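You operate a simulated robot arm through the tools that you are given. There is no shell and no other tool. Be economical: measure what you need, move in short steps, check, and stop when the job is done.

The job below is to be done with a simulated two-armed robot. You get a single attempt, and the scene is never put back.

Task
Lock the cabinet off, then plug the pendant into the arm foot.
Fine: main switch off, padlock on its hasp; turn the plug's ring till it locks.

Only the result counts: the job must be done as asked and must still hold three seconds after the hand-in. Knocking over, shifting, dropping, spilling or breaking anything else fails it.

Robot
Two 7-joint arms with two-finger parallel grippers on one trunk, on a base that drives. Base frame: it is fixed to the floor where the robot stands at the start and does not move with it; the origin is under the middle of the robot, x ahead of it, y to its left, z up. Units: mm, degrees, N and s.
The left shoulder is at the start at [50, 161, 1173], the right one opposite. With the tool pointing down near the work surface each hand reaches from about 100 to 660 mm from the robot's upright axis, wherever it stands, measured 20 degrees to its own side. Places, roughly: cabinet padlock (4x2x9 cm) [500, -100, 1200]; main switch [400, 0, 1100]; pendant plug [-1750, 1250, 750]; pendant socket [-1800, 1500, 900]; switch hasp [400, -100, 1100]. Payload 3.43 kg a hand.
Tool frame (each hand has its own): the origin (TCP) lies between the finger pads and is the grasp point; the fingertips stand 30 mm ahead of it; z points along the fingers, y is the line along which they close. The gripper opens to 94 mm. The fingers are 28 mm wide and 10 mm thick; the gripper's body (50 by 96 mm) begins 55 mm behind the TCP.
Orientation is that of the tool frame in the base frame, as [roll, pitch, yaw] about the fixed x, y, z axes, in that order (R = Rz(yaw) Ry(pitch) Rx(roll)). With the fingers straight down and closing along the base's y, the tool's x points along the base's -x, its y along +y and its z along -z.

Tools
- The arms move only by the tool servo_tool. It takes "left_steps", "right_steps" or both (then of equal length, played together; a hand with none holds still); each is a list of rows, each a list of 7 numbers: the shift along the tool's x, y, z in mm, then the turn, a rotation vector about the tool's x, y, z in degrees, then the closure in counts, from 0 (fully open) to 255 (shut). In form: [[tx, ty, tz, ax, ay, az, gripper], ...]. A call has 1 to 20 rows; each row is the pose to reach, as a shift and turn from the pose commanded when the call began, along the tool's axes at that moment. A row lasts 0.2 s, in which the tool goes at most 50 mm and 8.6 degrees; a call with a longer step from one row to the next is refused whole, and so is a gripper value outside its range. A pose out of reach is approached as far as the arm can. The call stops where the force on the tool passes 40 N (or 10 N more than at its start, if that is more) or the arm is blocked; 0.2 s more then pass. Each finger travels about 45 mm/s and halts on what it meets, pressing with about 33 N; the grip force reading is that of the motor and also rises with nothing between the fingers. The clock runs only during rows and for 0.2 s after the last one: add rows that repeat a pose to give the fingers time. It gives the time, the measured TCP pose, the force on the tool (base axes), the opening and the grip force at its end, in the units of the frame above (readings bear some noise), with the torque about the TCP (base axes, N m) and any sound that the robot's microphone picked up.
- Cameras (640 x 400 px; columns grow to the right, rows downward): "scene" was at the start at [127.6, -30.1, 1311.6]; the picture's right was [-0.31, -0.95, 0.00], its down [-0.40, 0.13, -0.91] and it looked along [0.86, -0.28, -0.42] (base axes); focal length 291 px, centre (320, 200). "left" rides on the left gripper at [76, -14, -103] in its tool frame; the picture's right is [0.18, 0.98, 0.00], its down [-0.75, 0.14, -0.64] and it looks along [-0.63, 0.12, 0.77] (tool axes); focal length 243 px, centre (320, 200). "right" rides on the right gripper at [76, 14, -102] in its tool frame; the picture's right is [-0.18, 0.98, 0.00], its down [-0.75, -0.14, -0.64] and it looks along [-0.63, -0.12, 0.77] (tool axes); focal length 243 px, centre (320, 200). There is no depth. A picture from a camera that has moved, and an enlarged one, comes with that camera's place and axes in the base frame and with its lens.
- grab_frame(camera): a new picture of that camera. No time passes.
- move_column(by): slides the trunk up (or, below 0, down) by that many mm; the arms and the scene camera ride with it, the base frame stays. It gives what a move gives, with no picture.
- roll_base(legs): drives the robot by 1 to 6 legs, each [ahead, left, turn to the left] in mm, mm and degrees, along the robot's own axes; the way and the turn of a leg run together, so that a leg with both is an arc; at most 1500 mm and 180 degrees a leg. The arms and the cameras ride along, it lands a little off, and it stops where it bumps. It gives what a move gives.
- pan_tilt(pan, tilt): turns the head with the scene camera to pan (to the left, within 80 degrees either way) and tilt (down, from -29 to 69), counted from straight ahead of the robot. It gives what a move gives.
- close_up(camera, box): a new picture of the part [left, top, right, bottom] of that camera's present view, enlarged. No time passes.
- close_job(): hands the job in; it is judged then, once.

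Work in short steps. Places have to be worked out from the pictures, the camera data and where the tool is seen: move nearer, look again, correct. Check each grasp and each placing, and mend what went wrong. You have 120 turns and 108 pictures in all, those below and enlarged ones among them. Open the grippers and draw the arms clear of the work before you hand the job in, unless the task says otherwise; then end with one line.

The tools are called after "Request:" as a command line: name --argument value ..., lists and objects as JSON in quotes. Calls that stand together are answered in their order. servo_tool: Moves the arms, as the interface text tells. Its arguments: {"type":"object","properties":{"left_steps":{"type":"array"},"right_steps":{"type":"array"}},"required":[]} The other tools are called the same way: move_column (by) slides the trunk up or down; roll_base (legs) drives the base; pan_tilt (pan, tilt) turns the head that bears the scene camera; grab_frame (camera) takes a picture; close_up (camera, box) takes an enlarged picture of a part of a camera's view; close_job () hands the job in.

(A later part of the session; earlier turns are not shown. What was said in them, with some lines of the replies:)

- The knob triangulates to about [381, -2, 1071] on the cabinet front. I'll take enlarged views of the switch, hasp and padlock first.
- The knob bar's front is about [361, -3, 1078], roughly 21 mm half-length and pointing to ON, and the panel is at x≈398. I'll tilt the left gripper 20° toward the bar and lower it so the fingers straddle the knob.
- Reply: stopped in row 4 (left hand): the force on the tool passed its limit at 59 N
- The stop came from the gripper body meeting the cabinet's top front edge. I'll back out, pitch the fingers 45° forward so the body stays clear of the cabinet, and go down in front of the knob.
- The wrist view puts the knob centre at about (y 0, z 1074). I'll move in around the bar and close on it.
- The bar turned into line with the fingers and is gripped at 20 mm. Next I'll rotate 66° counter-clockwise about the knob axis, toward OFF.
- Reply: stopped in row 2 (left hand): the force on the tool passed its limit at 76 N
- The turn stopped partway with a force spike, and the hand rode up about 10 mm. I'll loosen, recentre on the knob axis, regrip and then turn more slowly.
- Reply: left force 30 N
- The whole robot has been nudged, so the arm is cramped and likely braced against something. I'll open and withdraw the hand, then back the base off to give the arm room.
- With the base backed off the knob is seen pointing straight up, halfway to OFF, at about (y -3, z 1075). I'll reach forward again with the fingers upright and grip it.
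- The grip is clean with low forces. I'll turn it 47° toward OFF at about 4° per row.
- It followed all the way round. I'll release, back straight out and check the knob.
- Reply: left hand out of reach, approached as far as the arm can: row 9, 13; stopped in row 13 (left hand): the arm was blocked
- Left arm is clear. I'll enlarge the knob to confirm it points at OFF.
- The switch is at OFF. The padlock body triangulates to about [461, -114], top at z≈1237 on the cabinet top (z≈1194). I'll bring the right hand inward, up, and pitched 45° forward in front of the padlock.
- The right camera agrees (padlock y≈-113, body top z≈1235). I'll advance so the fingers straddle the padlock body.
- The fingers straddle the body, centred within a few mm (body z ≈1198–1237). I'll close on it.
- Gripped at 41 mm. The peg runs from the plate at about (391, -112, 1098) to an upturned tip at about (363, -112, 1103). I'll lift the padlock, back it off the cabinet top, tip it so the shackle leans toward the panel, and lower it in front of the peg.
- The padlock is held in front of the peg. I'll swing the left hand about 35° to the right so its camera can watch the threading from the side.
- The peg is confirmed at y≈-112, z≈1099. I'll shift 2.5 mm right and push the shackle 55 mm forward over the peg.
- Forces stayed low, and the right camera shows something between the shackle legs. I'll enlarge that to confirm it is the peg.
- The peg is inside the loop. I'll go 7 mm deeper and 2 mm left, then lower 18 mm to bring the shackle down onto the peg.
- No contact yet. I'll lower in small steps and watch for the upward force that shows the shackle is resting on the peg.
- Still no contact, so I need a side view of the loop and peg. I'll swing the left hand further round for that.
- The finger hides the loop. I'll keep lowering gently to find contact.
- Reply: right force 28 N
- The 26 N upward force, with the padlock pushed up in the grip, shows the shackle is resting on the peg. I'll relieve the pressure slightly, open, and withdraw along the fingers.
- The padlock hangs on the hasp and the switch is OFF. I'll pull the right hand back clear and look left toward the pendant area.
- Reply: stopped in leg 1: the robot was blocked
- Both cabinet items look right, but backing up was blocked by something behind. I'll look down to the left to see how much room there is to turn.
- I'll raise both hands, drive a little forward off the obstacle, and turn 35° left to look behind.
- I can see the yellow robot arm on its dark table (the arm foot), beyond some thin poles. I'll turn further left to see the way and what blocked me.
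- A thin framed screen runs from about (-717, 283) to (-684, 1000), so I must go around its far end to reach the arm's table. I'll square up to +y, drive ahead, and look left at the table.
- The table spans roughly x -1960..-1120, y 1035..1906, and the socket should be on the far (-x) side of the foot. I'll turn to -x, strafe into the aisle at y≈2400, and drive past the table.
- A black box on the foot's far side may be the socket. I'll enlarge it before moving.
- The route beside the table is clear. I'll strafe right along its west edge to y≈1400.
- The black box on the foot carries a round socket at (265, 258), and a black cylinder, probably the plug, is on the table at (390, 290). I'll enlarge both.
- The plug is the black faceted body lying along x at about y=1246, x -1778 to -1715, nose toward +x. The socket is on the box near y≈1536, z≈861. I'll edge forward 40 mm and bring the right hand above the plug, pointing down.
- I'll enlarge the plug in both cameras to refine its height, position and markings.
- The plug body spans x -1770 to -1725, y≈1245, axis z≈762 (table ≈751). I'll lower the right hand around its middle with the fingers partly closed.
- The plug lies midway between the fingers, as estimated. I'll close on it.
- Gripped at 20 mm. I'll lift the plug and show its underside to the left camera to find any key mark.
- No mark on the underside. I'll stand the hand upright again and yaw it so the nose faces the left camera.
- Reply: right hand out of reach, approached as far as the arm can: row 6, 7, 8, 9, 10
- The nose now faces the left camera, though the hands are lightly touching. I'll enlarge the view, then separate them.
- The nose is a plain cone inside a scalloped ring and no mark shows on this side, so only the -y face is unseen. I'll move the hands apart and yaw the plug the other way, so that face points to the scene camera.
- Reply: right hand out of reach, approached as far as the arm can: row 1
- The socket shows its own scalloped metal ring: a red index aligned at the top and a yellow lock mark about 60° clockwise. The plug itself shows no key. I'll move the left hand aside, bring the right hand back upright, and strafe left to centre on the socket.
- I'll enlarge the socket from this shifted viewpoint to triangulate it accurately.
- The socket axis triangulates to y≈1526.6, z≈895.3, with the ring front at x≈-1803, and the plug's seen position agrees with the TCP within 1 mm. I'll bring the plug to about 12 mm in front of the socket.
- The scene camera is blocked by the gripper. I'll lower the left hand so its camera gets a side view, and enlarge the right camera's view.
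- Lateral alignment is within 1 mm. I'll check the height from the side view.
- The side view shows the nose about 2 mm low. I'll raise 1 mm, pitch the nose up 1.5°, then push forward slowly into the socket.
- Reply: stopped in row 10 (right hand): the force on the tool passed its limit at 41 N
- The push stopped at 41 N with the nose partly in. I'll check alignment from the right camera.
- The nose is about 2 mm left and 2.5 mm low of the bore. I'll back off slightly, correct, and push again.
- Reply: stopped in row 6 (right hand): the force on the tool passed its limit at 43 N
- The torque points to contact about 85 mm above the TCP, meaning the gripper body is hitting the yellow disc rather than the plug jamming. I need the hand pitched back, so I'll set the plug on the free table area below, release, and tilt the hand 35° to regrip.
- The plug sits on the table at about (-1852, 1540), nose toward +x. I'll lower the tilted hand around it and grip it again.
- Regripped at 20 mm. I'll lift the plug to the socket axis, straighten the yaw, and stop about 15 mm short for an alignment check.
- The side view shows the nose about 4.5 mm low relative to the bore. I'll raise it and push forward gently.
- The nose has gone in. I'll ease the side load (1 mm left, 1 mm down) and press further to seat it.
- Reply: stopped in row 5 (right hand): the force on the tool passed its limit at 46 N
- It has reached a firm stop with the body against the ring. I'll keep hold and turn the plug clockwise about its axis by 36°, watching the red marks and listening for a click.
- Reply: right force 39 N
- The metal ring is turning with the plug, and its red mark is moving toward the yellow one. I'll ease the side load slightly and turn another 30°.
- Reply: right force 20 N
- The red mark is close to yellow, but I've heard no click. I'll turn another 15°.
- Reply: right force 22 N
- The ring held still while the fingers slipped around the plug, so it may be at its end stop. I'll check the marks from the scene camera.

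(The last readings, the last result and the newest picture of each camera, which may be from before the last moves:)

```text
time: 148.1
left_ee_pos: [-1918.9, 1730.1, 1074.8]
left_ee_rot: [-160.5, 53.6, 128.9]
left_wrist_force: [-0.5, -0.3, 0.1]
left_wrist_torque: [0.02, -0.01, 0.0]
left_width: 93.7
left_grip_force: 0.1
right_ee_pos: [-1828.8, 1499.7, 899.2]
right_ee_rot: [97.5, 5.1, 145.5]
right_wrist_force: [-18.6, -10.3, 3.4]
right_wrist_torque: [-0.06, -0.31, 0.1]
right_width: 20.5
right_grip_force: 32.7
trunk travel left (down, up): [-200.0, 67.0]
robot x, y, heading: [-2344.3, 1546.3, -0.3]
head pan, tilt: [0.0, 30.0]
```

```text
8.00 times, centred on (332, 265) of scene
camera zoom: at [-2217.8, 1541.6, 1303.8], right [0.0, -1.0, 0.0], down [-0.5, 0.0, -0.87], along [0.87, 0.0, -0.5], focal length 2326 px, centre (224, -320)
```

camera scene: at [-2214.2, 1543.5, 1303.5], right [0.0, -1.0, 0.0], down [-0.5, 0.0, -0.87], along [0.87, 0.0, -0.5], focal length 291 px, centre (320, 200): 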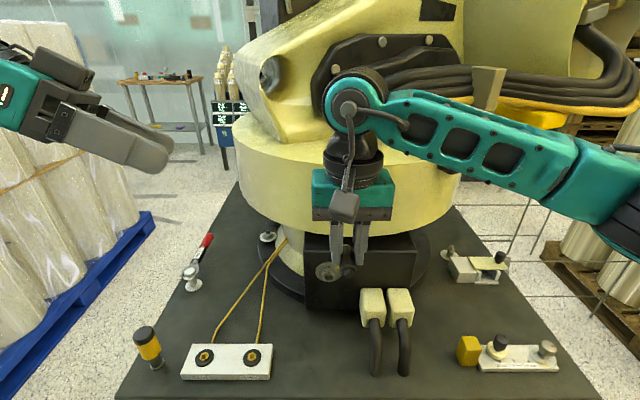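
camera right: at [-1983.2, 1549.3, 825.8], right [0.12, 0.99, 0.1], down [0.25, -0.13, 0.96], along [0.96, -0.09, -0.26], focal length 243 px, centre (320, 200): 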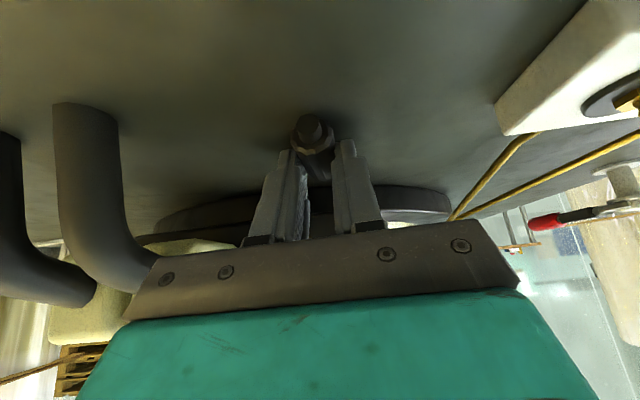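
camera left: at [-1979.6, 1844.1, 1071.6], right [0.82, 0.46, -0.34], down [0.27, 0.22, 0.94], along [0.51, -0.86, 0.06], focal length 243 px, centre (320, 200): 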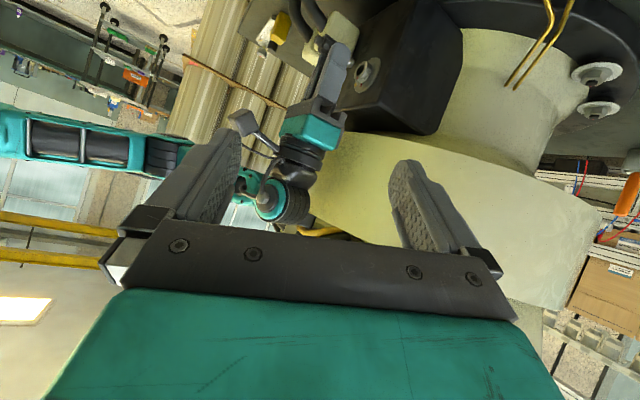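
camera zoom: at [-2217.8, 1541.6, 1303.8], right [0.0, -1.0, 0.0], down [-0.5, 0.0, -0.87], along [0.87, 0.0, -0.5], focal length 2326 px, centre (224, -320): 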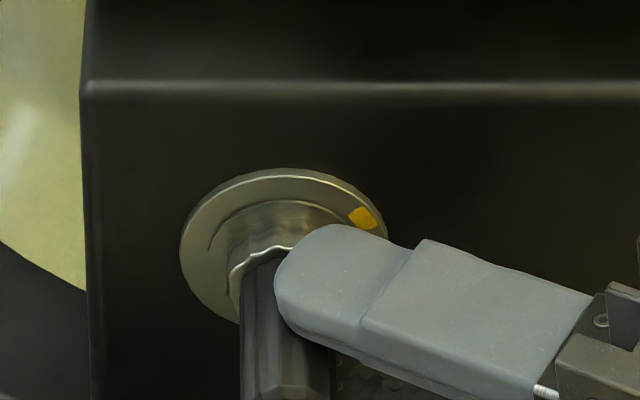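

The plug body is now about 7 mm into the ring, so it should hold. I'll open, back the hand off along the fingers and look at the marks.

Request:
servo_tool --right_steps '[[0, 0, 0, 0, 0, 0, 215], [0, 0, 0, 0, 0, 0, 150], [0, 0, 0, 0, 0, 0, 100], [0, 0, 0, 0, 0, 0, 100], [0, 0, -25, 0, 0, 0, 100], [0, 0, -55, 0, 0, 0, 100], [0, 0, -85, 0, 0, 0, 100], [0, 0, -85, 0, 0, 0, 100]]'

Request:
close_up --camera "scene" --box '[292, 240, 372, 290]'

```text
time: 149.9
left_ee_pos: [-1916.8, 1732.3, 1073.9]
left_ee_rot: [-160.3, 53.5, 129.1]
left_wrist_force: [0.0, -0.2, -0.4]
left_wrist_torque: [-0.01, -0.05, 0.01]
left_width: 93.8
left_grip_force: 0.0
right_ee_pos: [-1876.6, 1429.9, 910.8]
right_ee_rot: [97.6, 5.1, 145.6]
right_wrist_force: [1.0, -0.1, -0.1]
right_wrist_torque: [0.0, 0.0, -0.01]
right_width: 57.2
right_grip_force: 0.0
trunk travel left (down, up): [-200.0, 67.0]
robot x, y, heading: [-2343.6, 1544.2, -0.2]
head pan, tilt: [0.0, 30.0]
```

```text
8.00 times, centred on (332, 265) of scene
camera zoom: at [-2215.5, 1542.7, 1303.5], right [0.0, -1.0, 0.0], down [-0.5, 0.0, -0.87], along [0.87, 0.0, -0.5], focal length 2326 px, centre (224, -320)
```

zoom: 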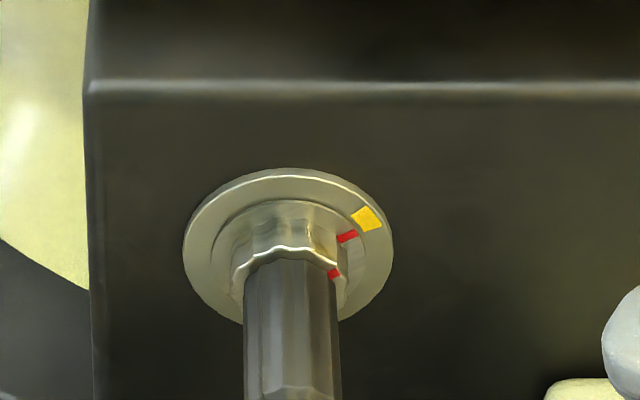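

The plug stays put and the red marks line up with the yellow one (about 67°). I'll regrip, give a final twist, and tug gently to confirm it's locked.

Request:
servo_tool --right_steps '[[0, 0, 30, 0, 0, 0, 100], [0, 0, 60, 0, 0, 0, 100], [0, 0, 85, 0, 0, 0, 100], [0, 0, 85, 0, 0, 0, 255], [0, 0, 85, 0, 0, 0, 255], [0, 0, 85, 0, 0, 0, 255], [0, 0, 85, 0, 0, 0, 255], [0.1, -1.8, 85.1, -3.3, 0, 2.3, 255], [0.2, -3.6, 85.2, -6.6, 0, 4.6, 255], [0.2, -3.6, 85.2, -6.6, 0, 4.6, 255]]'

Request:
servo_tool --right_steps '[[1.6, 0, -1.1, 0, 0, 0, 255], [3.3, 0, -2.3, 0, 0, 0, 255], [4.9, 0, -3.4, 0, 0, 0, 255], [4.9, 0, -3.4, 0, 0, 0, 255]]'

Request:
close_up --camera "left" --box '[310, 40, 406, 100]'

```text
time: 152.1
left_ee_pos: [-1918.9, 1730.8, 1074.7]
left_ee_rot: [-160.7, 53.5, 128.8]
left_wrist_force: [-0.5, -0.3, 1.1]
left_wrist_torque: [-0.01, 0.0, 0.01]
left_width: 94.3
left_grip_force: 0.0
right_ee_pos: [-1829.6, 1498.6, 895.8]
right_ee_rot: [90.9, 0.5, 145.3]
right_wrist_force: [-12.3, -14.4, 2.6]
right_wrist_torque: [-0.06, -0.39, -0.16]
right_width: 20.7
right_grip_force: 32.8
trunk travel left (down, up): [-200.0, 67.0]
robot x, y, heading: [-2346.2, 1543.5, -0.2]
head pan, tilt: [0.0, 30.0]
```

```text
time: 153.1
left_ee_pos: [-1913.9, 1732.3, 1073.3]
left_ee_rot: [-160.0, 53.4, 129.2]
left_wrist_force: [0.3, 0.2, -0.2]
left_wrist_torque: [0.01, 0.03, 0.02]
left_width: 93.9
left_grip_force: 0.1
right_ee_pos: [-1829.8, 1499.5, 895.3]
right_ee_rot: [91.0, 0.5, 144.9]
right_wrist_force: [27.9, 0.1, -0.4]
right_wrist_torque: [0.05, -0.34, -0.78]
right_width: 20.3
right_grip_force: 32.8
trunk travel left (down, up): [-200.0, 67.0]
robot x, y, heading: [-2347.2, 1545.4, -0.4]
head pan, tilt: [0.0, 30.0]
```

```text
6.67 times, centred on (358, 70) of left
camera zoom: at [-1978.2, 1843.5, 1070.9], right [0.82, 0.46, -0.35], down [0.27, 0.22, 0.94], along [0.51, -0.86, 0.05], focal length 1618 px, centre (67, 1067)
```

zoom: 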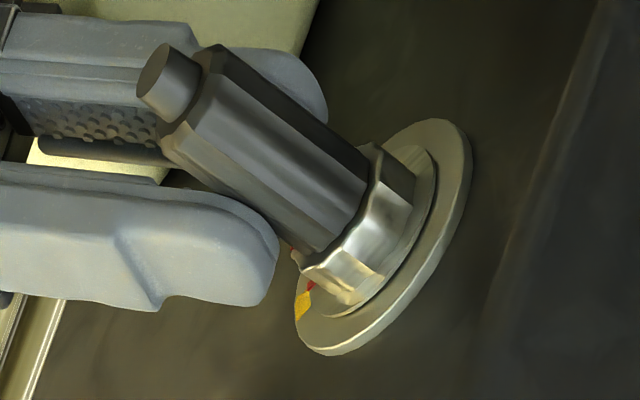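

A 28 N tug moved nothing, so the plug is locked with red on yellow. I'll relax, open and withdraw the right hand.

Request:
servo_tool --right_steps '[[-3.5, 0, 2.4, 0, 0, 0, 255], [-3.5, 0, 2.4, 0, 0, 0, 200], [-3.5, 0, 2.4, 0, 0, 0, 120], [-3.5, 0, 2.4, 0, 0, 0, 50], [-3.5, 0, 2.4, 0, 0, 0, 50], [-3.5, 0, -25, 0, 0, 0, 50], [-3.5, 0, -60, 0, 0, 0, 50], [-3.5, 0, -95, 0, 0, 0, 0], [-3.5, 0, -95, 0, 0, 0, 0]]'

Request:
roll_base --legs '[[-200, 0, 0]]'

Request:
grab_frame --camera "scene"

Request:
close_up --camera "scene" --box '[290, 190, 370, 240]'

```text
time: 155.1
left_ee_pos: [-1916.9, 1732.2, 1074.9]
left_ee_rot: [-160.2, 53.6, 129.1]
left_wrist_force: [0.5, 0.6, -0.9]
left_wrist_torque: [0.0, 0.0, 0.0]
left_width: 93.7
left_grip_force: 0.0
right_ee_pos: [-1884.2, 1422.6, 897.9]
right_ee_rot: [91.0, 0.4, 145.2]
right_wrist_force: [0.6, -0.5, -0.2]
right_wrist_torque: [-0.01, 0.0, -0.03]
right_width: 94.1
right_grip_force: 0.1
trunk travel left (down, up): [-200.0, 67.0]
robot x, y, heading: [-2345.7, 1543.2, -0.4]
head pan, tilt: [0.0, 30.0]
```

```text
time: 156.7
left_ee_pos: [-2113.7, 1733.3, 1074.4]
left_ee_rot: [-160.4, 53.7, 129.1]
left_wrist_force: [-0.6, -0.9, 0.6]
left_wrist_torque: [-0.01, 0.01, 0.03]
left_width: 94.1
left_grip_force: 0.1
right_ee_pos: [-2079.6, 1423.3, 895.6]
right_ee_rot: [91.1, 0.6, 145.4]
right_wrist_force: [0.4, 0.5, -0.6]
right_wrist_torque: [0.0, 0.02, -0.03]
right_width: 94.1
right_grip_force: 0.1
trunk travel left (down, up): [-200.0, 67.0]
robot x, y, heading: [-2540.5, 1543.5, -0.1]
head pan, tilt: [0.0, 30.0]
```

```text
9 pictures are left
camera scene: at [-2411.5, 1543.3, 1303.6], right [0.0, -1.0, 0.0], down [-0.5, 0.0, -0.87], along [0.87, 0.0, -0.5], focal length 291 px, centre (320, 200)
```

scene: 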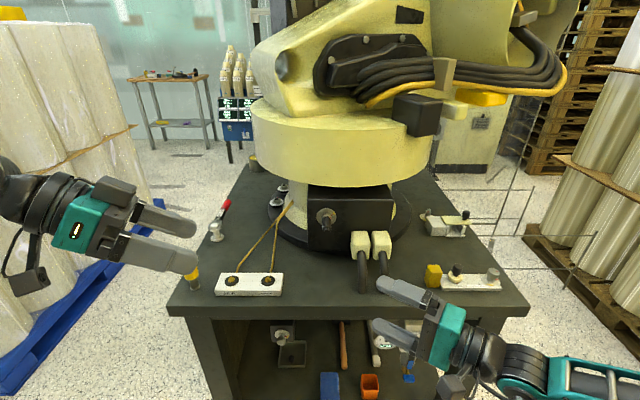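

```text
8.00 times, centred on (330, 215) of scene
camera zoom: at [-2411.5, 1543.3, 1303.6], right [0.0, -1.0, 0.0], down [-0.5, 0.0, -0.87], along [0.87, 0.0, -0.5], focal length 2326 px, centre (240, 80)
```

zoom: 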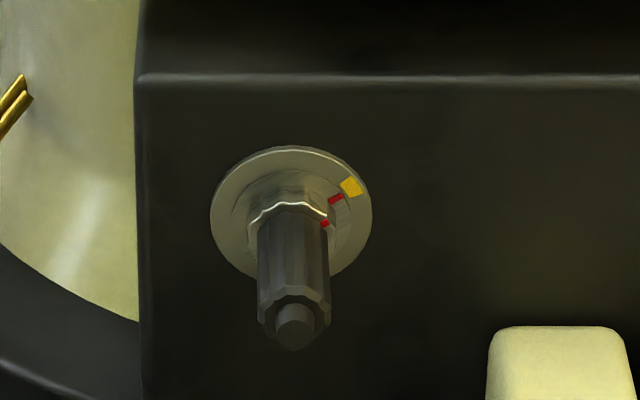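

The plug is seated and its ring locked at the yellow mark. The switch is OFF, the padlock is on its hasp, and both grippers are open and clear, so I'm handing in.

Request:
close_job

```text
The job is handed in.
```

The cabinet is locked off, with the main switch at OFF and the padlock hanging on its hasp. The pendant is plugged into the arm foot with its ring turned to the yellow lock mark; I heard no click, but a 28 N tug didn't move it. While backing away from the cabinet the robot bumped something behind it once; I saw nothing out of place afterwards but didn't check that spot closely.
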